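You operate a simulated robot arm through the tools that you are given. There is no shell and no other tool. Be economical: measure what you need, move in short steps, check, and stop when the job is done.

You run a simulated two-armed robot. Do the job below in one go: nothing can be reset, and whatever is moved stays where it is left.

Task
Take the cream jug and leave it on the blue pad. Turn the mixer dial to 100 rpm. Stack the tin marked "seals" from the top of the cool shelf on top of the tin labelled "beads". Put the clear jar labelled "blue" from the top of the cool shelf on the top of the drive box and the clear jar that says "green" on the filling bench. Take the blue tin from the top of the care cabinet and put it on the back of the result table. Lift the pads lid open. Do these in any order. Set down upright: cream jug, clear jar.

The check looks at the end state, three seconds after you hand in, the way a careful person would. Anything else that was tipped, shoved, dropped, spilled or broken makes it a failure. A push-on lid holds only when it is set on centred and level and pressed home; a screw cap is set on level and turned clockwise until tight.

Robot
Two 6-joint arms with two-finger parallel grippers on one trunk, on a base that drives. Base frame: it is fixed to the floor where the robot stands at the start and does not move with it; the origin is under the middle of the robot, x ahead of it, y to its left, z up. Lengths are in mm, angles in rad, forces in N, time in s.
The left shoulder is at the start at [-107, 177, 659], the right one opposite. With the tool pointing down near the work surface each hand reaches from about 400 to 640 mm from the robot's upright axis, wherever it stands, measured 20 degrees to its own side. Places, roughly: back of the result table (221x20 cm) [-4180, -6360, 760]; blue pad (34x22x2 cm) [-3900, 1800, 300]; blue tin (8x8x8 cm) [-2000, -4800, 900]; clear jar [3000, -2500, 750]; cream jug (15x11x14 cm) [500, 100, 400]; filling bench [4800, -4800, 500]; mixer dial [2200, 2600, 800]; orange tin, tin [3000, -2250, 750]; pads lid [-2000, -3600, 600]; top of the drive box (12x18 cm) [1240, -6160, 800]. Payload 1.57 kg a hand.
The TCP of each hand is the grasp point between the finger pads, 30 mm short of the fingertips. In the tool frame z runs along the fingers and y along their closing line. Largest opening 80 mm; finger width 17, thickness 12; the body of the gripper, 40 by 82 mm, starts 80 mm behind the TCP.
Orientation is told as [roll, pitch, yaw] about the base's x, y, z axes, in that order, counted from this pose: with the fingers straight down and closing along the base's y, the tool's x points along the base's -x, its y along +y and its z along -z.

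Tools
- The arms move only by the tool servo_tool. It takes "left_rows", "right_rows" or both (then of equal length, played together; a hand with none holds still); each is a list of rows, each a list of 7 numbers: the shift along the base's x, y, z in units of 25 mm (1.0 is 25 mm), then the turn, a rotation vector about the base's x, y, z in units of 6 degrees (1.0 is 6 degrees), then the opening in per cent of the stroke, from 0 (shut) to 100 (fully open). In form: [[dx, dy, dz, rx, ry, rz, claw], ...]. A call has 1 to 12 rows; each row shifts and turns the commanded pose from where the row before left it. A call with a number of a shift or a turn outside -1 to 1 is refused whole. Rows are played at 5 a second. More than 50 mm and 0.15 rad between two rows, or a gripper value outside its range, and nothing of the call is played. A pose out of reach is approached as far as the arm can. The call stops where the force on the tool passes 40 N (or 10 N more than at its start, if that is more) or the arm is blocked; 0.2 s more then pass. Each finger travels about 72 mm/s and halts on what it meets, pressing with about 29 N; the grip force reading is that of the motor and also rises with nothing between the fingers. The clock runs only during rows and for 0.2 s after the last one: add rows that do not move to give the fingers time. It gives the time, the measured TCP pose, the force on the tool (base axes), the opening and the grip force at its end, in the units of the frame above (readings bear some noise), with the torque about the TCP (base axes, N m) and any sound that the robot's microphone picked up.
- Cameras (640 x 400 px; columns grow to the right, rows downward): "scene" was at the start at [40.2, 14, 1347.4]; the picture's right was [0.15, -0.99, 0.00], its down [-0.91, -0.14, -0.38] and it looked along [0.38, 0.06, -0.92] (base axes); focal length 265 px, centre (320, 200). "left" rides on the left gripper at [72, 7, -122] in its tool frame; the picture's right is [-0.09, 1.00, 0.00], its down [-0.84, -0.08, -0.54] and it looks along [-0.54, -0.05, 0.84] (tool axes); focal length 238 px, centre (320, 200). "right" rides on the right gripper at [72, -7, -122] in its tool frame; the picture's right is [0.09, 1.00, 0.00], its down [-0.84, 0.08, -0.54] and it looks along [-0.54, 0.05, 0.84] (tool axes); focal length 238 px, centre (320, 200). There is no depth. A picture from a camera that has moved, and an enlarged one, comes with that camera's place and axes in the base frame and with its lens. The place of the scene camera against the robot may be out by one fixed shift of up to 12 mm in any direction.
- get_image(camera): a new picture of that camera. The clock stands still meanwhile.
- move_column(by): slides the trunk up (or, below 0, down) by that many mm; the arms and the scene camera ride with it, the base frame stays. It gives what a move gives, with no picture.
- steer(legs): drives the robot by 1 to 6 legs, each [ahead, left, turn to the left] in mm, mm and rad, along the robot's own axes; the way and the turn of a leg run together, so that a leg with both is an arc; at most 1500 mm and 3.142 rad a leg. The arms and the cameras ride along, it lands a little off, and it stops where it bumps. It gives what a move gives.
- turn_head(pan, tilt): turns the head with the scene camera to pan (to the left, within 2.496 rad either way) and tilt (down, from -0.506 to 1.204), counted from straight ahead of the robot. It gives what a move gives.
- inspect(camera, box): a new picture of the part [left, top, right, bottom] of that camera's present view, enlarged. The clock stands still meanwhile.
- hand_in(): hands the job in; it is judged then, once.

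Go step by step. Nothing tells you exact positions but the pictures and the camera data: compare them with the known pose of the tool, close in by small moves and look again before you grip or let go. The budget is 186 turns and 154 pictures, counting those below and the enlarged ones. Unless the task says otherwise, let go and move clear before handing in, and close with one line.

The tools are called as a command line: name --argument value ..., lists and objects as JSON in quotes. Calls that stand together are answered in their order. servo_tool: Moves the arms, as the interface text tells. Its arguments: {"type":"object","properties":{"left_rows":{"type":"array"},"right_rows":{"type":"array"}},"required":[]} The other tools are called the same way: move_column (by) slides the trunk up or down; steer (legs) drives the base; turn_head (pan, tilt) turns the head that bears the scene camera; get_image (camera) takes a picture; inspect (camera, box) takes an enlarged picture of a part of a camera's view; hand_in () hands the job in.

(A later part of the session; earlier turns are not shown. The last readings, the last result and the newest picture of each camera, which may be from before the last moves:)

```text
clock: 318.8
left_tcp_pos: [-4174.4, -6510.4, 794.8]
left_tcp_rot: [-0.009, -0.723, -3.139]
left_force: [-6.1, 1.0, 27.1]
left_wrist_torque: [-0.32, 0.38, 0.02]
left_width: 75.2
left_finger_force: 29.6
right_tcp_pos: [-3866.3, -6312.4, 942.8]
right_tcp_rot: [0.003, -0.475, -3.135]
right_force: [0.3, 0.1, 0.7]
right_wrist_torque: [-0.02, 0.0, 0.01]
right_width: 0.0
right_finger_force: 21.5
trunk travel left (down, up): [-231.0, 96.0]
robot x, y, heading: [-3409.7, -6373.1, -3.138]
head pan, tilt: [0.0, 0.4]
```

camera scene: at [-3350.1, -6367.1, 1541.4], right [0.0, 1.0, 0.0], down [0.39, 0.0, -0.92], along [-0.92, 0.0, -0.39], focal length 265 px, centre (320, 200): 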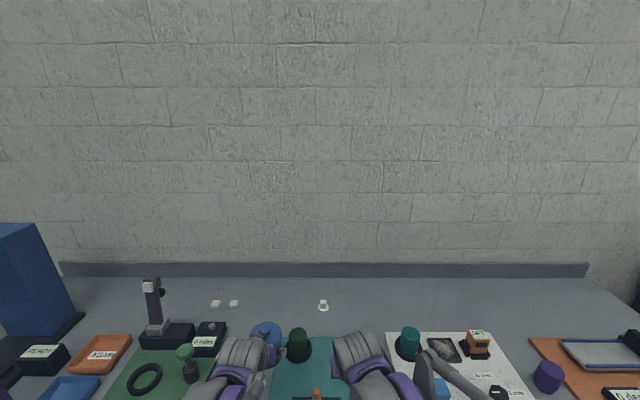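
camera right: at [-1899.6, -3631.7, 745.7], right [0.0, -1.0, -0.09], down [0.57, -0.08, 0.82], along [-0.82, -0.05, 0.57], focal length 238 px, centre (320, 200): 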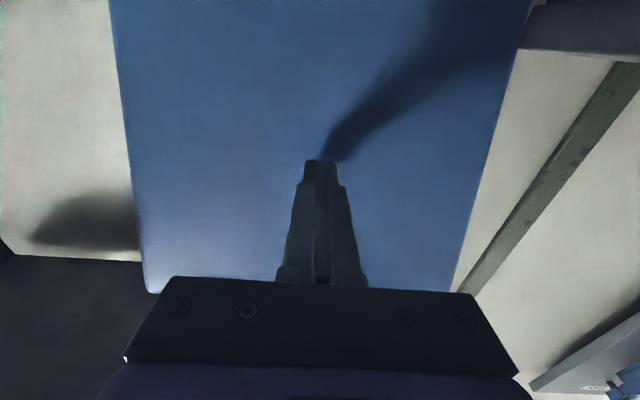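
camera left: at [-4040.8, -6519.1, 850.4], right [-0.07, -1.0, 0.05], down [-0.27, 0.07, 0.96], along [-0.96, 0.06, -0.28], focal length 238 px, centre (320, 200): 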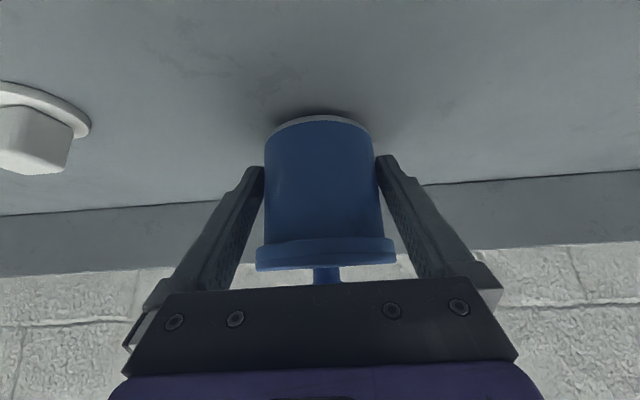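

Down on the table. Ease up a touch, open, retreat along the tool line.

servo_tool --left_rows '[[0, 0, 0.08, 0, 0, 0, 60], [0, 0, 0, 0, 0, 0, 95], [0, 0, 0, 0, 0, 0, 100], [0, 0, 0, 0, 0, 0, 100], [0.4, 0, 0.3, 0, 0, 0, 100], [0.6, 0, 0.5, 0, 0, 0, 100], [0.8, 0, 0.7, 0, 0, 0, 100], [0.8, 0, 0.7, 0, 0, 0, 100], [0.8, 0, 0.7, 0, 0, 0, 100], [0.8, 0, 0.7, 0, 0, 0, 100]]'

get_image --camera "left"

```text
clock: 321.0
left_tcp_pos: [-4069.3, -6510.3, 885.7]
left_tcp_rot: [-0.01, -0.718, -3.141]
left_force: [-0.2, -0.3, -0.7]
left_wrist_torque: [0.03, -0.01, -0.03]
left_width: 80.1
left_finger_force: 0.1
right_tcp_pos: [-3867.1, -6311.8, 942.0]
right_tcp_rot: [0.002, -0.474, -3.135]
right_force: [-0.2, -0.3, 0.3]
right_wrist_torque: [-0.01, -0.03, 0.0]
right_width: 0.0
right_finger_force: 21.8
trunk travel left (down, up): [-231.0, 96.0]
robot x, y, heading: [-3409.4, -6371.9, -3.137]
head pan, tilt: [0.0, 0.4]
```

```text
72 pictures are left
camera left: at [-3935.8, -6519.0, 930.6], right [-0.07, -1.0, 0.05], down [-0.27, 0.07, 0.96], along [-0.96, 0.06, -0.28], focal length 238 px, centre (320, 200)
```

left: 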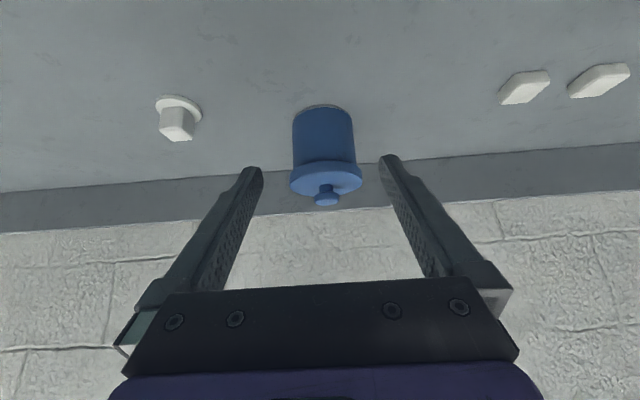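

Tin is set upright at the back of the result table. Tuck, back away, turn round and head east toward the drive box and cool shelf.

servo_tool --left_rows '[[1, 0, 0.3, 0, 0, 0, 100], [1, 0, 0.3, 0, 0, 0, 100], [1, 0, 0.3, 0, 0, 0, 100], [1, 0, 0.3, 0, 0, 0, 100], [1, 0, 0.3, 0, 0, 0, 100], [1, 0, 0, 0, 0, 0, 100]]'

steer --legs '[[-750, 0, 0], [0, 400, 0], [0, 0, -3.135], [1500, 0, 0], [1300, 0, 0]]'

turn_head --pan 0.2 --tilt 0.35

get_image --camera "scene"

```text
clock: 322.4
left_tcp_pos: [-3919.6, -6511.0, 923.8]
left_tcp_rot: [-0.011, -0.717, -3.14]
left_force: [0.1, -0.3, -0.1]
left_wrist_torque: [0.03, 0.02, -0.04]
left_width: 80.0
left_finger_force: 0.1
right_tcp_pos: [-3867.7, -6312.5, 942.1]
right_tcp_rot: [0.001, -0.473, -3.135]
right_force: [0.1, -0.2, 0.8]
right_wrist_torque: [0.02, 0.03, 0.0]
right_width: 0.0
right_finger_force: 21.3
trunk travel left (down, up): [-231.0, 96.0]
robot x, y, heading: [-3410.4, -6373.0, -3.135]
head pan, tilt: [0.0, 0.4]
```

```text
clock: 350.6
left_tcp_pos: [664.5, -6589.8, 923.3]
left_tcp_rot: [-0.011, -0.718, 0.006]
left_force: [0.6, -0.3, 0.6]
left_wrist_torque: [0.0, -0.01, -0.01]
left_width: 79.7
left_finger_force: 0.1
right_tcp_pos: [614.0, -6789.6, 941.8]
right_tcp_rot: [0.001, -0.472, 0.011]
right_force: [-0.1, 0.1, 0.1]
right_wrist_torque: [0.02, -0.03, 0.0]
right_width: 0.0
right_finger_force: 20.7
trunk travel left (down, up): [-231.0, 96.0]
robot x, y, heading: [154.7, -6728.5, 0.006]
head pan, tilt: [0.0, 0.4]
```

```text
clock: 351.4
left_tcp_pos: [665.5, -6589.9, 923.2]
left_tcp_rot: [-0.011, -0.717, 0.006]
left_force: [0.2, 1.0, -0.1]
left_wrist_torque: [-0.02, 0.0, 0.0]
left_width: 79.8
left_finger_force: 0.1
right_tcp_pos: [613.5, -6789.2, 942.1]
right_tcp_rot: [0.001, -0.473, 0.011]
right_force: [1.3, 0.5, 0.3]
right_wrist_torque: [0.0, 0.03, 0.02]
right_width: 0.0
right_finger_force: 21.2
trunk travel left (down, up): [-231.0, 96.0]
robot x, y, heading: [154.5, -6729.4, 0.011]
head pan, tilt: [0.201, 0.351]
```

```text
71 pictures are left
camera scene: at [208.6, -6705.8, 1545.9], right [0.21, -0.98, 0.0], down [-0.34, -0.07, -0.94], along [0.92, 0.19, -0.34], focal length 265 px, centre (320, 200)
```

scene: 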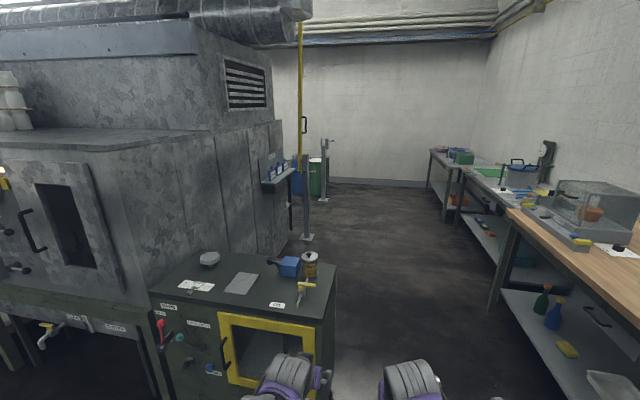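

The drive box (green cabinet with yellow window) is just ahead left. I'll swing wide past it to the right and look north for the cool shelf.

steer --legs '[[0, -350, 0], [1500, 0, 0], [1500, 0, 0], [0, 0, 1.0]]'

turn_head --pan 0.3 --tilt 0.35

get_image --camera "scene"

```text
clock: 371.7
left_tcp_pos: [3313.0, -6505.2, 923.0]
left_tcp_rot: [-0.012, -0.717, 1.027]
left_force: [0.2, 0.1, 0.8]
left_wrist_torque: [0.02, 0.02, 0.03]
left_width: 80.1
left_finger_force: 0.1
right_tcp_pos: [3456.2, -6651.9, 942.4]
right_tcp_rot: [0.001, -0.473, 1.03]
right_force: [-0.6, 0.4, 0.8]
right_wrist_torque: [0.01, -0.03, 0.02]
right_width: 0.0
right_finger_force: 21.1
trunk travel left (down, up): [-231.0, 96.0]
robot x, y, heading: [3167.2, -7011.8, 1.028]
head pan, tilt: [0.201, 0.351]
```

```text
clock: 372.3
left_tcp_pos: [3313.4, -6503.7, 924.1]
left_tcp_rot: [-0.011, -0.717, 1.026]
left_force: [0.3, 0.0, -0.3]
left_wrist_torque: [0.04, 0.04, 0.0]
left_width: 79.9
left_finger_force: 0.1
right_tcp_pos: [3455.7, -6652.7, 941.9]
right_tcp_rot: [0.001, -0.471, 1.032]
right_force: [0.1, 0.7, 0.6]
right_wrist_torque: [-0.01, -0.01, 0.05]
right_width: 0.0
right_finger_force: 20.9
trunk travel left (down, up): [-231.0, 96.0]
robot x, y, heading: [3165.0, -7017.9, 1.026]
head pan, tilt: [0.3, 0.351]
```

```text
70 pictures are left
camera scene: at [3170.7, -6951.8, 1546.0], right [0.97, -0.24, 0.0], down [-0.08, -0.33, -0.94], along [0.23, 0.91, -0.34], focal length 265 px, centre (320, 200)
```

scene: 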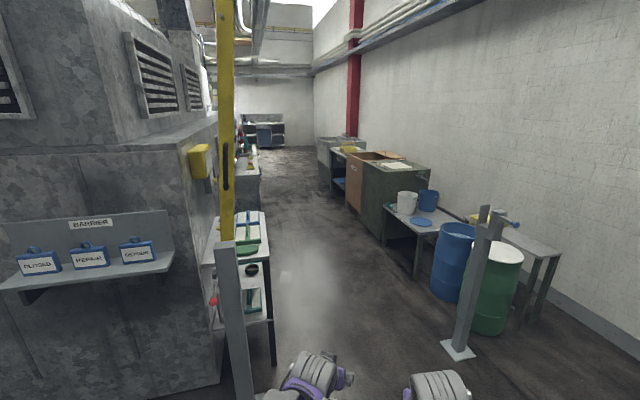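

The aisle between the barrier posts leads north; the filling bench (buckets, right) and cool shelf (left, further) lie along it. Drive up the middle at x≈3780.

steer --legs '[[0, 0, 0.545], [0, -610, 0], [1500, 0, 0], [1500, 0, 0], [500, 0, 0]]'

turn_head --pan 0.7 --tilt 0.45

get_image --camera "scene"

```text
clock: 396.2
left_tcp_pos: [3635.3, -3012.0, 924.4]
left_tcp_rot: [-0.011, -0.718, 1.562]
left_force: [0.0, -0.6, -0.6]
left_wrist_torque: [0.02, 0.05, -0.01]
left_width: 80.0
left_finger_force: 0.0
right_tcp_pos: [3833.7, -3065.2, 942.8]
right_tcp_rot: [0.001, -0.474, 1.566]
right_force: [-0.1, -0.2, -0.6]
right_wrist_torque: [-0.03, -0.01, 0.01]
right_width: 0.2
right_finger_force: 20.9
trunk travel left (down, up): [-231.0, 96.0]
robot x, y, heading: [3770.7, -3523.5, 1.563]
head pan, tilt: [0.3, 0.351]
```

```text
clock: 397.1
left_tcp_pos: [3634.7, -3012.6, 922.2]
left_tcp_rot: [-0.011, -0.718, 1.562]
left_force: [0.4, -0.3, -0.4]
left_wrist_torque: [-0.02, -0.03, 0.03]
left_width: 79.9
left_finger_force: 0.0
right_tcp_pos: [3833.5, -3068.0, 941.0]
right_tcp_rot: [0.002, -0.472, 1.566]
right_force: [0.5, -0.7, 0.2]
right_wrist_torque: [-0.03, -0.01, 0.04]
right_width: 0.0
right_finger_force: 21.3
trunk travel left (down, up): [-231.0, 96.0]
robot x, y, heading: [3763.5, -3522.9, 1.569]
head pan, tilt: [0.7, 0.45]
```

```text
69 pictures are left
camera scene: at [3712.1, -3488.5, 1536.8], right [0.77, 0.64, 0.0], down [0.28, -0.34, -0.9], along [-0.57, 0.69, -0.43], focal length 265 px, centre (320, 200)
```

scene: 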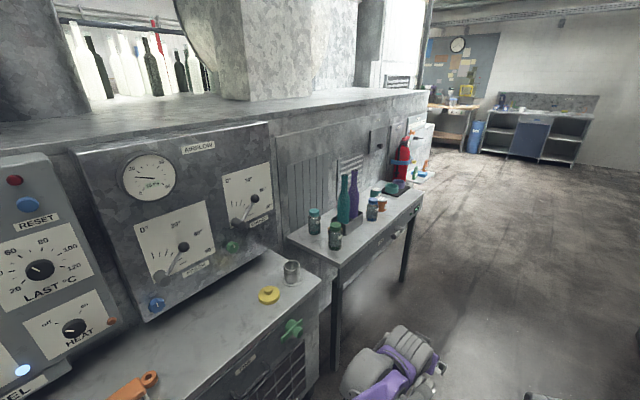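

Cool shelf with jars and tins is in view. Zoom in to read labels.

inspect --camera "scene" --box '[290, 160, 430, 260]'

```text
4.00 times, centred on (360, 210) of scene
camera zoom: at [3712.1, -3488.5, 1536.8], right [0.77, 0.64, 0.0], down [0.28, -0.34, -0.9], along [-0.57, 0.69, -0.43], focal length 1061 px, centre (160, 160)
```

zoom: 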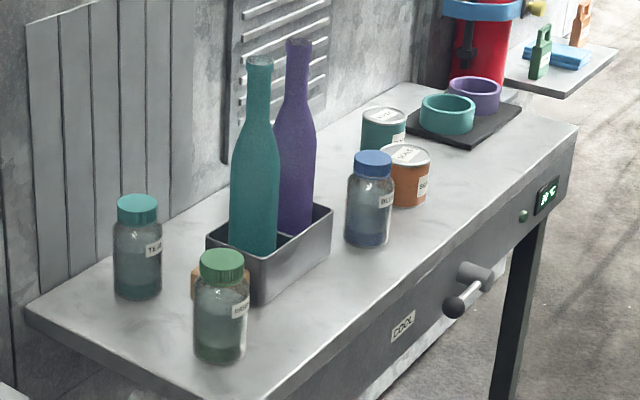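

I'll position in front of the cool shelf (front edge x≈3175), facing it.

steer --legs '[[1200, -130, 0], [0, 0, 1.572], [180, 0, 0]]'

turn_head --pan 0.0 --tilt 0.75

get_image --camera "scene"

```text
clock: 408.1
left_tcp_pos: [3211.9, -2454.7, 923.4]
left_tcp_rot: [-0.011, -0.717, -3.14]
left_force: [0.1, 0.0, -0.5]
left_wrist_torque: [-0.04, -0.01, -0.03]
left_width: 80.1
left_finger_force: 0.0
right_tcp_pos: [3263.6, -2255.0, 941.5]
right_tcp_rot: [0.002, -0.473, -3.133]
right_force: [0.6, -0.3, -0.4]
right_wrist_torque: [0.0, -0.03, -0.07]
right_width: 0.1
right_finger_force: 21.5
trunk travel left (down, up): [-231.0, 96.0]
robot x, y, heading: [3724.5, -2316.1, -3.143]
head pan, tilt: [0.7, 0.45]
```

```text
clock: 409.2
left_tcp_pos: [3211.1, -2452.9, 923.8]
left_tcp_rot: [-0.012, -0.717, -3.14]
left_force: [-1.0, 1.1, -0.3]
left_wrist_torque: [0.01, 0.02, 0.02]
left_width: 80.0
left_finger_force: 0.1
right_tcp_pos: [3263.0, -2255.6, 941.9]
right_tcp_rot: [0.001, -0.472, -3.135]
right_force: [0.8, 0.5, 0.2]
right_wrist_torque: [-0.01, 0.02, 0.03]
right_width: 0.0
right_finger_force: 20.9
trunk travel left (down, up): [-231.0, 96.0]
robot x, y, heading: [3726.3, -2315.8, -3.143]
head pan, tilt: [0.0, 0.75]
```

```text
67 pictures are left
camera scene: at [3683.4, -2310.3, 1510.3], right [0.0, 1.0, 0.0], down [0.68, 0.0, -0.73], along [-0.73, 0.0, -0.68], focal length 265 px, centre (320, 200)
```

scene: 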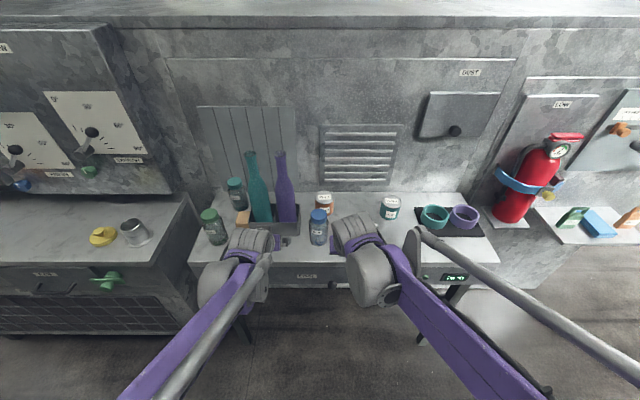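

inspect --camera "scene" --box '[190, 170, 490, 270]'

inspect --camera "scene" --box '[290, 175, 420, 260]'

```text
2.13 times, centred on (340, 220) of scene
camera zoom: at [3683.4, -2310.3, 1510.3], right [0.0, 1.0, 0.0], down [0.68, 0.0, -0.73], along [-0.73, 0.0, -0.68], focal length 566 px, centre (277, 157)
```

zoom: 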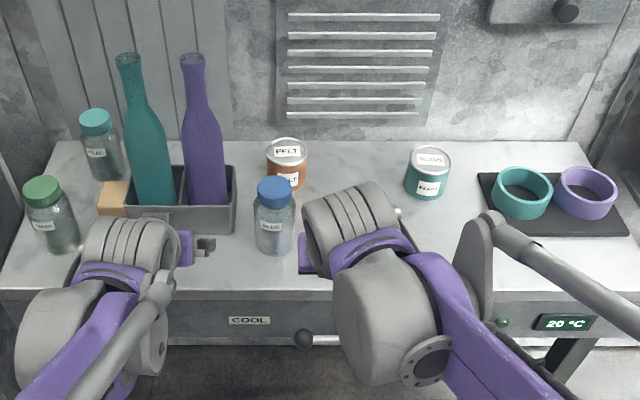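

```text
4.71 times, centred on (355, 218) of scene
camera zoom: at [3683.4, -2310.3, 1510.3], right [0.0, 1.0, 0.0], down [0.68, 0.0, -0.73], along [-0.73, 0.0, -0.68], focal length 1248 px, centre (155, 118)
```

zoom: 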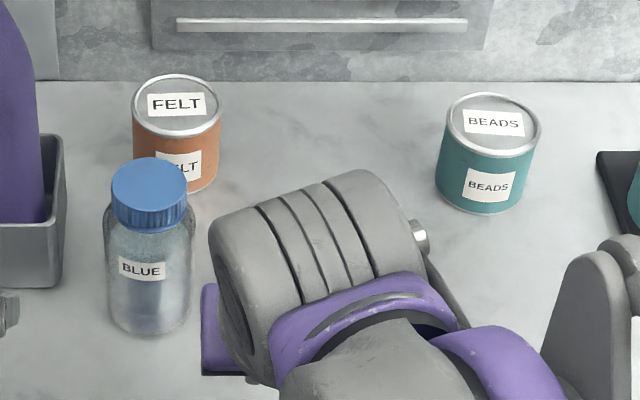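

FELT and BEADS tins visible; the orange SEALS tin is hidden under my right arm at about (3075, −2185). I'll set the right hand vertical and higher, move in, and look.

servo_tool --right_rows '[[0, 0, 0.5, 0, -0.9, 0, 50], [0, 0, 0.5, 0, -0.9, 0, 100], [0, 0.5, 0.5, 0, -0.9, 0, 100], [0, 0.5, 0.5, 0, -0.9, 0, 100], [0, 0.5, 0.5, 0, -0.9, 0, 100], [0, 0.5, 0, 0, 0, 0, 100]]' --left_rows '[[0.2, 0, 0.5, 0, 0, 0, 100], [0.2, 0, 0.5, 0, 0, 0, 100], [0.2, 0, 0.5, 0, 0, 0, 100], [0.2, 0, 0.5, 0, 0, 0, 100], [0, 0, 0.5, 0, 0, 0, 100], [0, 0, 0, 0, 0, 0, 100]]'

steer --legs '[[100, 0, 0]]'

get_image --camera "right"

get_image --camera "scene"

```text
clock: 410.6
left_tcp_pos: [3232.3, -2453.4, 986.9]
left_tcp_rot: [-0.009, -0.717, -3.142]
left_force: [-0.4, -0.2, -0.5]
left_wrist_torque: [0.01, 0.01, 0.01]
left_width: 80.2
left_finger_force: 0.0
right_tcp_pos: [3263.7, -2205.2, 1003.5]
right_tcp_rot: [0.005, 0.0, -3.134]
right_force: [-0.3, 0.0, 0.2]
right_wrist_torque: [0.01, 0.0, 0.01]
right_width: 80.0
right_finger_force: 0.1
trunk travel left (down, up): [-231.0, 96.0]
robot x, y, heading: [3726.2, -2316.0, -3.143]
head pan, tilt: [0.0, 0.75]
```

```text
clock: 411.8
left_tcp_pos: [3132.6, -2453.8, 986.6]
left_tcp_rot: [-0.011, -0.717, -3.142]
left_force: [0.6, 0.0, 0.7]
left_wrist_torque: [0.0, 0.01, -0.01]
left_width: 80.0
left_finger_force: 0.0
right_tcp_pos: [3164.4, -2205.0, 1005.1]
right_tcp_rot: [0.004, -0.001, -3.136]
right_force: [-0.6, -0.7, 0.4]
right_wrist_torque: [0.01, -0.01, -0.01]
right_width: 80.0
right_finger_force: 0.1
trunk travel left (down, up): [-231.0, 96.0]
robot x, y, heading: [3620.1, -2316.9, -3.146]
head pan, tilt: [0.0, 0.75]
```

```text
64 pictures are left
camera right: at [3235.3, -2197.0, 1125.5], right [0.1, -1.0, 0.0], down [-0.84, -0.08, 0.54], along [-0.54, -0.06, -0.84], focal length 238 px, centre (320, 200)
```

right: 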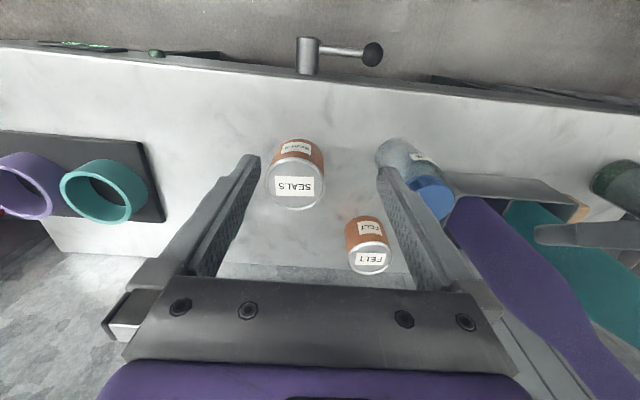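

```text
63 pictures are left
camera scene: at [3583.5, -2310.5, 1510.3], right [0.0, 1.0, 0.0], down [0.68, 0.0, -0.73], along [-0.73, 0.0, -0.68], focal length 265 px, centre (320, 200)
```

scene: 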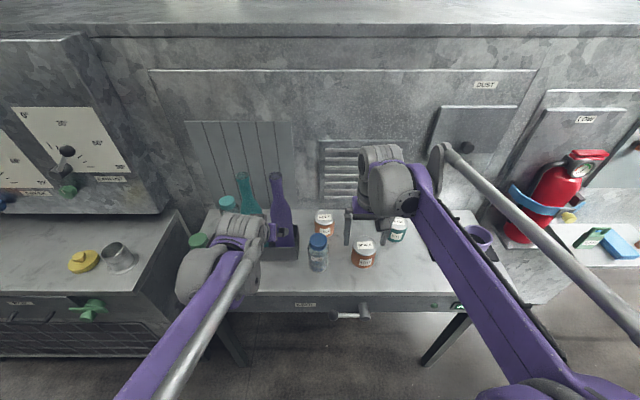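

inspect --camera "scene" --box '[280, 190, 440, 290]'

inspect --camera "right" --box '[230, 120, 470, 290]'

```text
4.00 times, centred on (360, 240) of scene
camera zoom: at [3583.5, -2310.5, 1510.3], right [0.0, 1.0, 0.0], down [0.68, 0.0, -0.73], along [-0.73, 0.0, -0.68], focal length 1061 px, centre (160, 40)
```

zoom: 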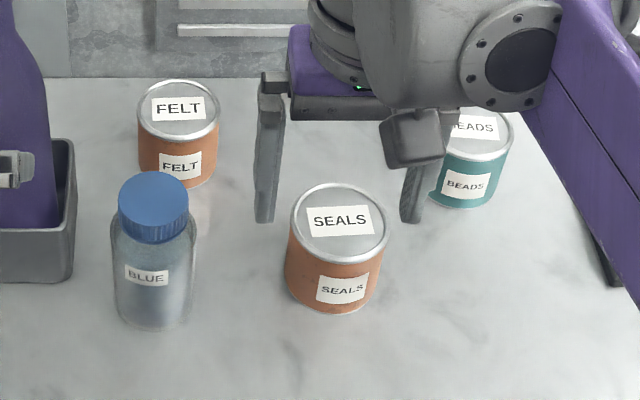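

```text
2.35 times, centred on (350, 205) of right
camera zoom: at [3235.3, -2197.0, 1125.5], right [0.1, -1.0, 0.0], down [-0.84, -0.08, 0.54], along [-0.54, -0.06, -0.84], focal length 561 px, centre (249, 188)
```

zoom: 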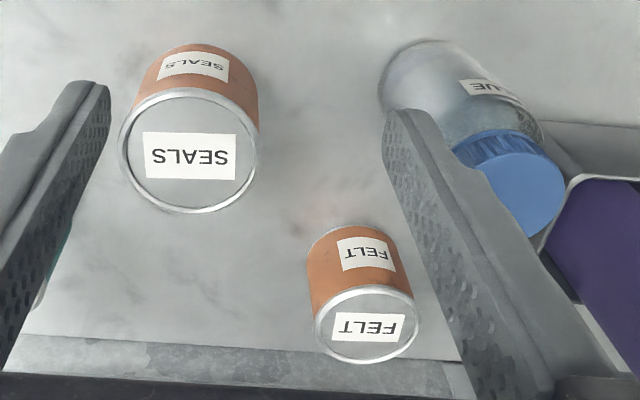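

SEALS is about 78 mm across — a tight fit for an 80 mm opening. I'll hover just above it, centred, and measure.

servo_tool --right_rows '[[-0.74, 0.22, -0.9, 0, 0, 0, 100], [-0.74, 0.22, -0.9, 0, 0, 0, 100], [-0.74, 0.22, -0.9, 0, 0, 0, 100], [-0.74, 0.22, -0.9, 0, 0, 0, 100], [-0.76, 0.2, -0.8, 0, 0, 0, 100], [0, 0, 0, 0, 0, 0, 100]]'

inspect --camera "right" --box '[220, 110, 420, 290]'

```text
clock: 413.2
left_tcp_pos: [3133.0, -2452.8, 985.6]
left_tcp_rot: [-0.012, -0.717, -3.141]
left_force: [0.4, -0.7, 0.3]
left_wrist_torque: [0.03, -0.03, 0.03]
left_width: 80.0
left_finger_force: 0.2
right_tcp_pos: [3071.3, -2178.6, 893.9]
right_tcp_rot: [0.003, -0.001, -3.136]
right_force: [0.6, 0.3, 0.5]
right_wrist_torque: [-0.01, -0.02, 0.01]
right_width: 80.2
right_finger_force: 0.1
trunk travel left (down, up): [-231.0, 96.0]
robot x, y, heading: [3623.3, -2319.9, -3.142]
head pan, tilt: [0.0, 0.75]
```

```text
2.22 times, centred on (320, 200) of right
camera zoom: at [3142.6, -2170.1, 1015.1], right [0.1, -1.0, 0.0], down [-0.84, -0.08, 0.54], along [-0.54, -0.06, -0.84], focal length 530 px, centre (320, 200)
```

zoom: 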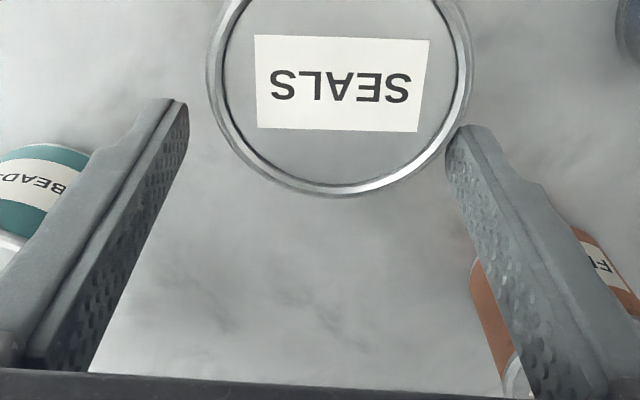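

Triangulating: tin top is at z≈882, diameter ≈69 mm, centre ≈ (3099, −2181); shelf surface ≈808. Lift, shift, then look again.

servo_tool --right_rows '[[0, 0, 0.8, 0, 0, 0, 100], [0.6, -0.1, 0.4, 0, 0, 0, 100], [0.55, 0, 0, 0, 0, 0, 100], [0, 0, 0, 0, 0, 0, 100]]'

inspect --camera "right" --box '[220, 110, 420, 290]'

```text
clock: 414.2
left_tcp_pos: [3131.7, -2453.8, 985.8]
left_tcp_rot: [-0.013, -0.718, -3.142]
left_force: [0.6, -0.5, -0.6]
left_wrist_torque: [-0.03, 0.0, 0.01]
left_width: 80.1
left_finger_force: 0.0
right_tcp_pos: [3099.8, -2179.7, 923.4]
right_tcp_rot: [0.002, -0.002, -3.137]
right_force: [-0.4, 0.6, -0.3]
right_wrist_torque: [-0.03, 0.02, 0.01]
right_width: 79.9
right_finger_force: 0.0
trunk travel left (down, up): [-231.0, 96.0]
robot x, y, heading: [3620.9, -2316.5, -3.136]
head pan, tilt: [0.0, 0.75]
```

```text
2.22 times, centred on (320, 200) of right
camera zoom: at [3171.1, -2172.8, 1045.4], right [0.1, -1.0, 0.0], down [-0.84, -0.08, 0.54], along [-0.54, -0.06, -0.84], focal length 530 px, centre (320, 200)
```

zoom: 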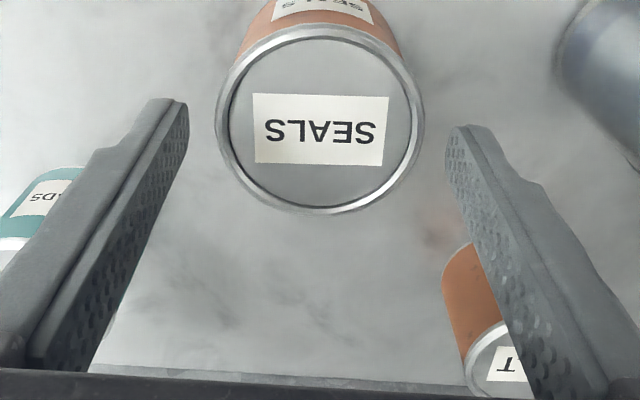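

Centred. Descend around the tin and close.

servo_tool --right_rows '[[0, -0.05, -0.6, 0, 0, 0, 100], [0, 0, -0.6, 0, 0, 0, 100], [0, 0, -0.6, 0, 0, 0, 100], [0, 0, -0.6, 0, 0, 0, 100], [0, 0, -0.4, 0, 0, 0, 100], [0, 0, 0, 0, 0, 0, 90], [0, 0, 0, 0, 0, 0, 60], [0, 0, 0, 0, 0, 0, 60], [0, 0, 0, 0, 0, 0, 60]]'

get_image --camera "right"

```text
clock: 416.2
left_tcp_pos: [3131.0, -2455.0, 987.1]
left_tcp_rot: [-0.009, -0.719, -3.14]
left_force: [-0.4, -0.2, -0.4]
left_wrist_torque: [-0.02, 0.01, 0.01]
left_width: 80.3
left_finger_force: 0.0
right_tcp_pos: [3099.4, -2182.3, 854.7]
right_tcp_rot: [0.002, -0.002, -3.137]
right_force: [-0.1, -0.4, 0.6]
right_wrist_torque: [0.09, -0.01, 0.04]
right_width: 71.1
right_finger_force: 29.4
trunk travel left (down, up): [-231.0, 96.0]
robot x, y, heading: [3623.8, -2315.6, -3.138]
head pan, tilt: [0.0, 0.75]
```

```text
58 pictures are left
camera right: at [3171.2, -2173.9, 975.7], right [0.1, -1.0, 0.0], down [-0.84, -0.08, 0.54], along [-0.54, -0.06, -0.84], focal length 238 px, centre (320, 200)
```

right: 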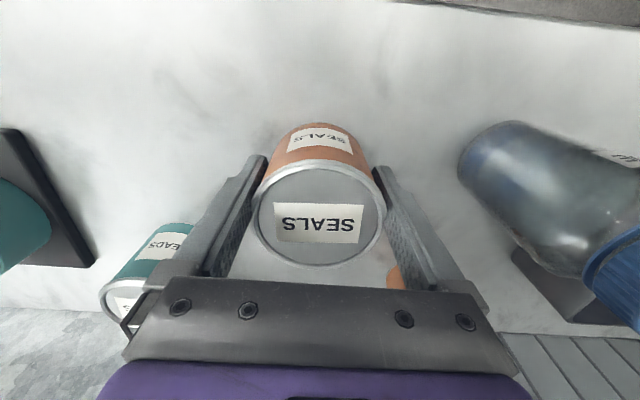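

Gripped (71 mm). Lift 110 mm and move toward BEADS, which I put near (3010, −2060), stopping short to look.

servo_tool --right_rows '[[0, 0, 0.5, 0, 0, 0, 60], [0, 0, 0.9, 0, 0, 0, 60], [0, 0, 0.9, 0, 0, 0, 60], [0, 0, 0.9, 0, 0, 0, 60], [0, 0, 0.9, 0, 0, 0, 60], [0, 0, 0.8, 0, 0, 0, 60], [0, 0, 0, 0, 0, 0, 60]]'

get_image --camera "right"

inspect --camera "scene" --box '[290, 180, 450, 290]'

```text
clock: 417.8
left_tcp_pos: [3131.8, -2454.9, 984.8]
left_tcp_rot: [-0.009, -0.716, -3.143]
left_force: [-0.5, 0.0, -0.4]
left_wrist_torque: [0.03, 0.02, 0.05]
left_width: 79.9
left_finger_force: 0.0
right_tcp_pos: [3100.0, -2181.8, 977.6]
right_tcp_rot: [0.004, -0.001, -3.137]
right_force: [0.3, 0.6, -2.8]
right_wrist_torque: [0.02, -0.04, 0.0]
right_width: 71.0
right_finger_force: 29.1
trunk travel left (down, up): [-231.0, 96.0]
robot x, y, heading: [3624.1, -2313.6, -3.141]
head pan, tilt: [0.0, 0.75]
```

```text
57 pictures are left
camera right: at [3171.8, -2173.8, 1098.3], right [0.1, -1.0, 0.0], down [-0.84, -0.08, 0.54], along [-0.54, -0.06, -0.84], focal length 238 px, centre (320, 200)
```

right: 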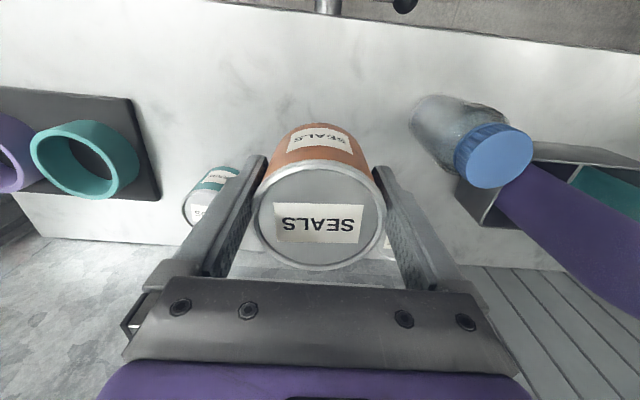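

```text
3.64 times, centred on (370, 235) of scene
camera zoom: at [3583.5, -2310.4, 1510.3], right [0.0, 1.0, 0.0], down [0.68, 0.0, -0.73], along [-0.73, 0.0, -0.68], focal length 964 px, centre (138, 73)
```

zoom: 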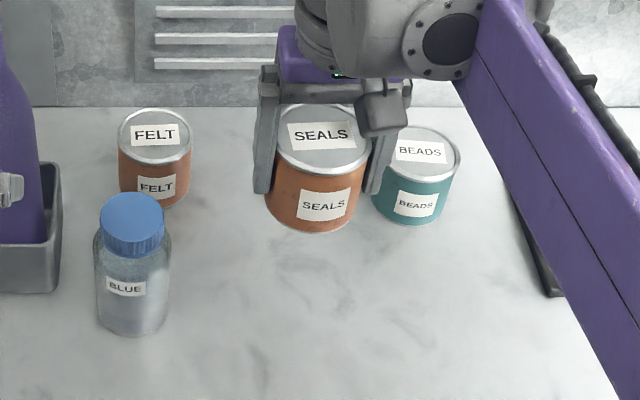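

SEALS is held. BEADS ≈ (3000, −2066), top z≈882. I'll shift the base partly toward it, then the arm, and check.

steer --legs '[[50, -60, 0]]'

get_image --camera "right"

inspect --camera "scene" --box '[290, 180, 450, 290]'

```text
clock: 419.0
left_tcp_pos: [3082.1, -2393.9, 986.3]
left_tcp_rot: [-0.009, -0.718, -3.141]
left_force: [0.3, 0.5, 0.2]
left_wrist_torque: [-0.01, -0.03, -0.01]
left_width: 80.2
left_finger_force: 0.1
right_tcp_pos: [3051.1, -2121.9, 977.6]
right_tcp_rot: [0.004, -0.001, -3.137]
right_force: [0.6, 0.1, -2.7]
right_wrist_torque: [-0.01, -0.04, -0.04]
right_width: 71.1
right_finger_force: 28.6
trunk travel left (down, up): [-231.0, 96.0]
robot x, y, heading: [3575.5, -2255.3, -3.141]
head pan, tilt: [0.0, 0.75]
```

```text
55 pictures are left
camera right: at [3122.3, -2113.7, 1098.0], right [0.1, -1.0, 0.0], down [-0.84, -0.08, 0.54], along [-0.54, -0.06, -0.84], focal length 238 px, centre (320, 200)
```

right: 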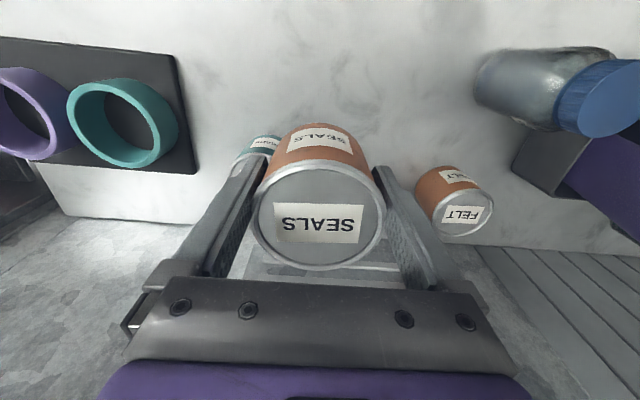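

```text
3.64 times, centred on (370, 235) of scene
camera zoom: at [3534.0, -2250.3, 1510.3], right [0.0, 1.0, 0.0], down [0.68, 0.0, -0.73], along [-0.73, 0.0, -0.68], focal length 964 px, centre (138, 73)
```

zoom: 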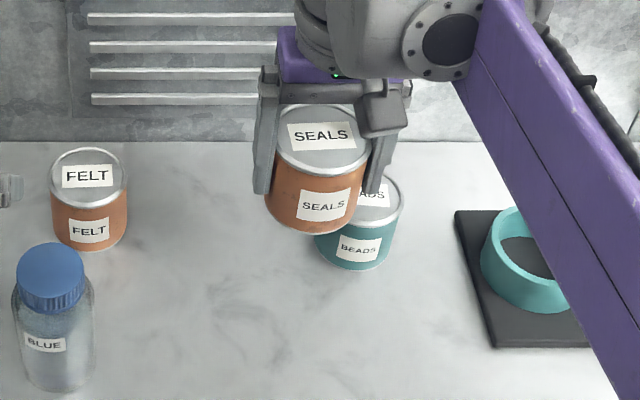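

BEADS centre refined to (2998, −2063). Move over it and verify from the scene camera.

servo_tool --right_rows '[[-0.53, 0.59, 0, 0, 0, 0, 60], [-0.53, 0.59, 0, 0, 0, 0, 60], [-0.53, 0.59, 0, 0, 0, 0, 60], [-0.53, 0.59, 0, 0, 0, 0, 60], [0, 0, -0.6, 0, 0, 0, 60], [0, 0, -0.5, 0, 0, 0, 60], [0, 0, 0, 0, 0, 0, 60]]'

inspect --camera "scene" --box '[310, 190, 430, 280]'

```text
clock: 420.6
left_tcp_pos: [3083.2, -2392.9, 986.9]
left_tcp_rot: [-0.01, -0.718, -3.142]
left_force: [0.4, -0.7, -0.2]
left_wrist_torque: [-0.01, 0.04, 0.03]
left_width: 79.8
left_finger_force: 0.0
right_tcp_pos: [2998.6, -2062.6, 949.4]
right_tcp_rot: [0.005, -0.002, -3.137]
right_force: [-0.2, 0.1, -2.1]
right_wrist_torque: [-0.04, -0.03, 0.0]
right_width: 71.0
right_finger_force: 28.5
trunk travel left (down, up): [-231.0, 96.0]
robot x, y, heading: [3572.0, -2254.9, -3.133]
head pan, tilt: [0.0, 0.75]
```

```text
4.44 times, centred on (370, 235) of scene
camera zoom: at [3534.1, -2250.6, 1510.3], right [0.0, 1.0, 0.0], down [0.68, 0.0, -0.73], along [-0.73, 0.0, -0.68], focal length 1179 px, centre (98, 44)
```

zoom: 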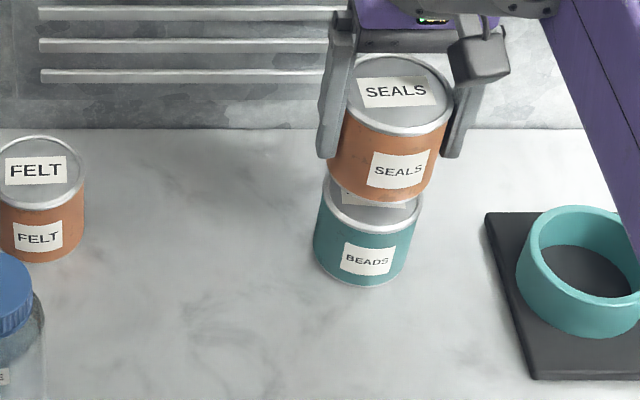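

Slightly off: shift +4 mm in x and −3.5 mm in y, then descend to contact.

servo_tool --right_rows '[[0.16, -0.14, -0.1, 0, 0, 0, 60], [0, 0, -0.2, 0, 0, 0, 60], [0, 0, -0.15, 0, 0, 0, 60], [0, 0, 0, 0, 0, 0, 60]]'

servo_tool --right_rows '[[0, 0, -0.12, 0, 0, 0, 60], [0, 0, 0, 0, 0, 0, 60]]'

servo_tool --right_rows '[[0, 0, -0.12, 0, 0, 0, 60], [0, 0, 0, 0, 0, 0, 60]]'

inspect --camera "scene" --box '[310, 190, 430, 280]'

```text
clock: 421.6
left_tcp_pos: [3082.6, -2394.8, 986.1]
left_tcp_rot: [-0.009, -0.716, -3.142]
left_force: [0.4, -0.8, -0.1]
left_wrist_torque: [0.0, -0.03, 0.02]
left_width: 80.1
left_finger_force: 0.0
right_tcp_pos: [3001.2, -2065.1, 937.7]
right_tcp_rot: [0.003, -0.001, -3.137]
right_force: [0.0, 0.7, -2.5]
right_wrist_torque: [-0.02, -0.05, 0.01]
right_width: 70.9
right_finger_force: 28.9
trunk travel left (down, up): [-231.0, 96.0]
robot x, y, heading: [3575.4, -2257.8, -3.138]
head pan, tilt: [0.0, 0.75]
```

```text
clock: 422.2
left_tcp_pos: [3081.7, -2394.0, 985.7]
left_tcp_rot: [-0.01, -0.717, -3.142]
left_force: [0.9, -0.1, 0.4]
left_wrist_torque: [-0.02, 0.0, -0.01]
left_width: 79.7
left_finger_force: 0.0
right_tcp_pos: [3001.7, -2066.6, 934.4]
right_tcp_rot: [0.003, 0.0, -3.136]
right_force: [-0.6, 0.6, -3.2]
right_wrist_torque: [-0.04, -0.06, 0.03]
right_width: 70.9
right_finger_force: 29.2
trunk travel left (down, up): [-231.0, 96.0]
robot x, y, heading: [3574.5, -2253.9, -3.141]
head pan, tilt: [0.0, 0.75]
```

```text
clock: 422.8
left_tcp_pos: [3082.3, -2394.7, 985.3]
left_tcp_rot: [-0.01, -0.718, -3.142]
left_force: [0.6, -0.2, 0.2]
left_wrist_torque: [0.04, -0.03, 0.0]
left_width: 80.1
left_finger_force: 0.0
right_tcp_pos: [3000.9, -2065.5, 932.9]
right_tcp_rot: [0.003, 0.001, -3.136]
right_force: [0.0, 0.3, -1.6]
right_wrist_torque: [0.0, -0.04, 0.01]
right_width: 70.9
right_finger_force: 29.3
trunk travel left (down, up): [-231.0, 96.0]
robot x, y, heading: [3577.3, -2251.0, -3.14]
head pan, tilt: [0.0, 0.75]
```

```text
4.44 times, centred on (370, 235) of scene
camera zoom: at [3534.0, -2250.6, 1510.3], right [0.0, 1.0, 0.0], down [0.68, 0.0, -0.73], along [-0.73, 0.0, -0.68], focal length 1179 px, centre (98, 44)
```

zoom: 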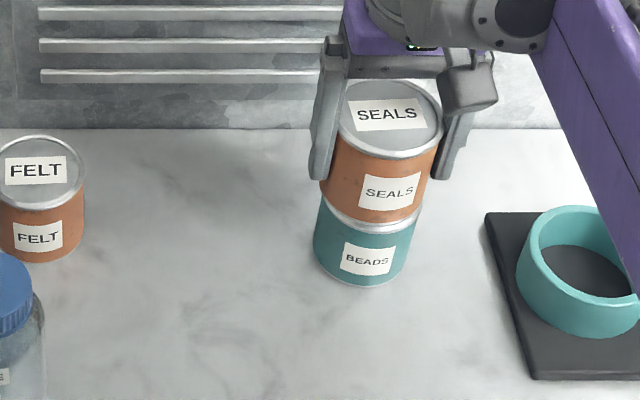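

y is aligned; nudge 4 mm in +x and keep lowering to contact.

servo_tool --right_rows '[[0.16, 0, -0.08, 0, 0, 0, 60], [0, 0, -0.1, 0, 0, 0, 60], [0, 0, 0, 0, 0, 0, 60]]'

servo_tool --right_rows '[[0, 0, -0.1, 0, 0, 0, 60], [0, 0, 0, 0, 0, 0, 60]]'

```text
clock: 423.6
left_tcp_pos: [3082.8, -2393.6, 986.1]
left_tcp_rot: [-0.011, -0.717, -3.142]
left_force: [-0.6, -0.7, 0.2]
left_wrist_torque: [0.01, -0.01, 0.02]
left_width: 80.0
left_finger_force: 0.0
right_tcp_pos: [3006.4, -2065.9, 928.0]
right_tcp_rot: [0.002, 0.0, -3.136]
right_force: [0.0, 0.7, -2.5]
right_wrist_torque: [-0.02, -0.05, 0.0]
right_width: 71.0
right_finger_force: 29.6
trunk travel left (down, up): [-231.0, 96.0]
robot x, y, heading: [3571.0, -2254.9, -3.137]
head pan, tilt: [0.0, 0.75]
```

```text
clock: 424.2
left_tcp_pos: [3082.9, -2393.4, 985.6]
left_tcp_rot: [-0.01, -0.717, -3.141]
left_force: [-0.2, 0.5, -0.5]
left_wrist_torque: [0.02, 0.01, -0.01]
left_width: 79.9
left_finger_force: 0.0
right_tcp_pos: [3005.5, -2065.8, 923.4]
right_tcp_rot: [0.003, 0.001, -3.135]
right_force: [-0.7, -0.2, -2.7]
right_wrist_torque: [-0.03, -0.03, 0.0]
right_width: 70.8
right_finger_force: 29.3
trunk travel left (down, up): [-231.0, 96.0]
robot x, y, heading: [3572.1, -2254.8, -3.138]
head pan, tilt: [0.0, 0.75]
```

servo_tool --right_rows '[[0, 0, -0.08, 0, 0, 0, 60], [0, 0, -0.08, 0, 0, 0, 60], [0, 0, 0, 0, 0, 0, 60]]'

servo_tool --right_rows '[[0, 0, -0.08, 0, 0, 0, 60], [0, 0, 0, 0, 0, 0, 60]]'

inspect --camera "scene" --box '[310, 190, 430, 280]'

```text
clock: 425.0
left_tcp_pos: [3083.4, -2395.0, 987.0]
left_tcp_rot: [-0.01, -0.72, -3.142]
left_force: [0.6, 0.0, 0.4]
left_wrist_torque: [0.01, 0.0, 0.02]
left_width: 80.2
left_finger_force: 0.1
right_tcp_pos: [3007.8, -2065.8, 922.5]
right_tcp_rot: [0.004, -0.003, -3.136]
right_force: [-3.2, 1.9, 27.2]
right_wrist_torque: [0.45, 0.24, -0.08]
right_width: 71.2
right_finger_force: 29.1
trunk travel left (down, up): [-231.0, 96.0]
robot x, y, heading: [3570.8, -2260.3, -3.137]
head pan, tilt: [0.0, 0.75]
```

```text
clock: 425.6
left_tcp_pos: [3084.4, -2395.3, 986.5]
left_tcp_rot: [-0.01, -0.718, -3.141]
left_force: [0.6, 0.0, 0.1]
left_wrist_torque: [0.0, -0.01, 0.02]
left_width: 80.0
left_finger_force: 0.1
right_tcp_pos: [3007.6, -2066.6, 920.5]
right_tcp_rot: [0.003, -0.003, -3.136]
right_force: [0.1, 2.8, 27.9]
right_wrist_torque: [0.43, 0.1, -0.02]
right_width: 70.6
right_finger_force: 29.0
trunk travel left (down, up): [-231.0, 96.0]
robot x, y, heading: [3571.9, -2257.1, -3.14]
head pan, tilt: [0.0, 0.75]
```

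```text
4.44 times, centred on (370, 235) of scene
camera zoom: at [3537.0, -2251.3, 1510.4], right [0.0, 1.0, 0.0], down [0.68, 0.0, -0.73], along [-0.73, 0.0, -0.68], focal length 1179 px, centre (98, 44)
```

zoom: 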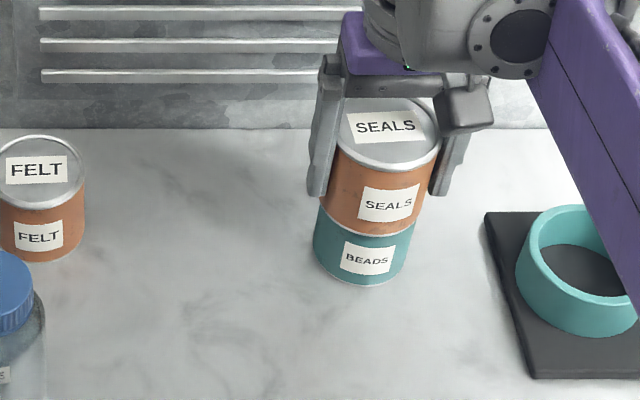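

Seated and aligned. Relieve, open evenly, and lift straight up.

servo_tool --right_rows '[[0, 0, 0.08, 0, 0, 0, 60], [0, 0, 0, 0, 0, 0, 92], [0, 0, 0, 0, 0, 0, 100], [0, 0, 0, 0, 0, 0, 100], [0, 0, 0.4, 0, 0, 0, 100], [0, 0, 0.8, 0, 0, 0, 100], [0, 0, 0.8, 0, 0, 0, 100], [0, 0, 0.8, 0, 0, 0, 100], [0, 0, 0.8, 0, 0, 0, 100]]'

get_image --camera "scene"

```text
clock: 427.6
left_tcp_pos: [3081.7, -2393.5, 986.4]
left_tcp_rot: [-0.011, -0.716, -3.141]
left_force: [-0.4, -0.2, -0.3]
left_wrist_torque: [0.0, -0.02, -0.01]
left_width: 80.2
left_finger_force: 0.1
right_tcp_pos: [3007.0, -2066.5, 1010.5]
right_tcp_rot: [0.005, 0.0, -3.136]
right_force: [-0.4, 0.5, 0.4]
right_wrist_torque: [0.01, 0.0, 0.01]
right_width: 80.0
right_finger_force: 0.0
trunk travel left (down, up): [-231.0, 96.0]
robot x, y, heading: [3575.7, -2256.7, -3.139]
head pan, tilt: [0.0, 0.75]
```

```text
50 pictures are left
camera scene: at [3534.4, -2250.7, 1510.3], right [0.0, 1.0, 0.0], down [0.68, 0.0, -0.73], along [-0.73, 0.0, -0.68], focal length 265 px, centre (320, 200)
```

scene: 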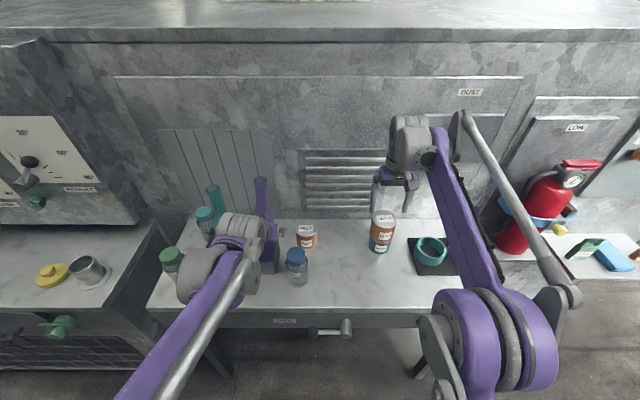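

SEALS is stacked on BEADS. Next the blue jar (≈3114, −2318, top ≈930) with the right hand; shift the base and hover over it.

steer --legs '[[-110, 0, 0], [0, 200, 0]]'

servo_tool --right_rows '[[0, -0.7, 0, 0, 0, 0, 100], [0, -0.7, 0, 0, 0, 0, 100], [0, -0.6, 0, 0, 0, 0, 100], [0, 0, 0, 0, 0, 0, 100]]'

get_image --camera "right"

get_image --camera "scene"

```text
clock: 430.7
left_tcp_pos: [3191.7, -2594.2, 984.9]
left_tcp_rot: [-0.008, -0.718, -3.139]
left_force: [0.5, 0.8, -0.5]
left_wrist_torque: [0.0, -0.02, -0.03]
left_width: 80.0
left_finger_force: 0.0
right_tcp_pos: [3115.5, -2266.2, 1011.1]
right_tcp_rot: [0.005, -0.002, -3.137]
right_force: [1.0, -0.7, -0.4]
right_wrist_torque: [0.02, 0.04, -0.03]
right_width: 79.9
right_finger_force: 0.1
trunk travel left (down, up): [-231.0, 96.0]
robot x, y, heading: [3681.8, -2452.9, -3.138]
head pan, tilt: [0.0, 0.75]
```

```text
clock: 431.7
left_tcp_pos: [3192.4, -2593.3, 986.6]
left_tcp_rot: [-0.01, -0.718, -3.141]
left_force: [0.2, 0.4, -0.1]
left_wrist_torque: [-0.02, -0.03, 0.02]
left_width: 80.2
left_finger_force: 0.2
right_tcp_pos: [3116.8, -2315.3, 1011.7]
right_tcp_rot: [0.003, -0.001, -3.136]
right_force: [0.3, -0.2, 0.0]
right_wrist_torque: [0.0, -0.02, 0.01]
right_width: 80.1
right_finger_force: 0.1
trunk travel left (down, up): [-231.0, 96.0]
robot x, y, heading: [3685.1, -2456.7, -3.131]
head pan, tilt: [0.0, 0.75]
```

```text
49 pictures are left
camera right: at [3188.6, -2307.7, 1132.4], right [0.1, -1.0, 0.0], down [-0.84, -0.08, 0.54], along [-0.54, -0.06, -0.84], focal length 238 px, centre (320, 200)
```

right: 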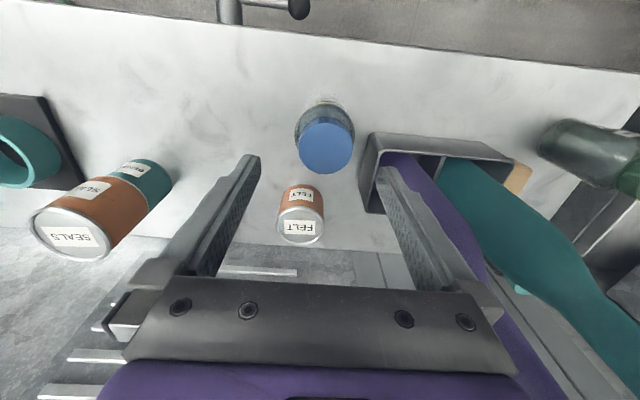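

```text
48 pictures are left
camera scene: at [3644.8, -2449.5, 1510.3], right [0.0, 1.0, 0.0], down [0.68, 0.0, -0.73], along [-0.73, 0.0, -0.68], focal length 265 px, centre (320, 200)
```

scene: 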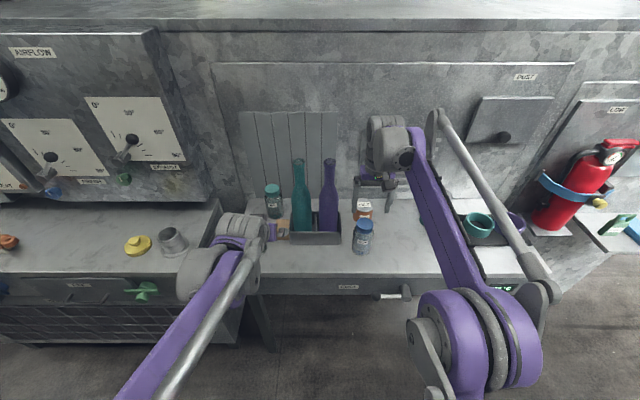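

Blue jar's lid centre ≈ (3114, −2321). Align, descend and grip its body.

servo_tool --right_rows '[[-0.1, -0.25, -0.6, 0, 0, 0, 100], [0, 0, -0.8, 0, 0, 0, 100], [0, 0, -0.8, 0, 0, 0, 100], [0, 0, -0.8, 0, 0, 0, 100], [0, 0, 0, 0, 0, 0, 100]]'

get_image --camera "right"

```text
clock: 432.9
left_tcp_pos: [3193.3, -2593.4, 986.4]
left_tcp_rot: [-0.01, -0.716, -3.138]
left_force: [0.2, 0.3, 0.3]
left_wrist_torque: [-0.02, 0.0, 0.0]
left_width: 80.1
left_finger_force: 0.1
right_tcp_pos: [3114.7, -2321.9, 935.9]
right_tcp_rot: [0.002, -0.001, -3.136]
right_force: [-1.5, 0.5, 0.4]
right_wrist_torque: [-0.01, -0.02, 0.01]
right_width: 79.9
right_finger_force: 0.1
trunk travel left (down, up): [-231.0, 96.0]
robot x, y, heading: [3682.0, -2456.8, -3.142]
head pan, tilt: [0.0, 0.75]
```

```text
47 pictures are left
camera right: at [3186.1, -2314.1, 1057.0], right [0.1, -1.0, 0.0], down [-0.84, -0.08, 0.54], along [-0.54, -0.06, -0.84], focal length 238 px, centre (320, 200)
```

right: 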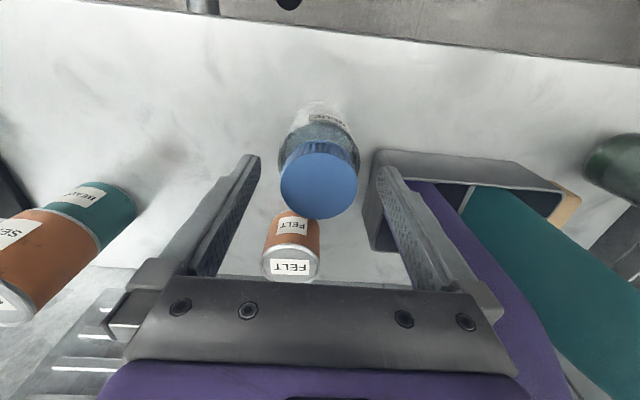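

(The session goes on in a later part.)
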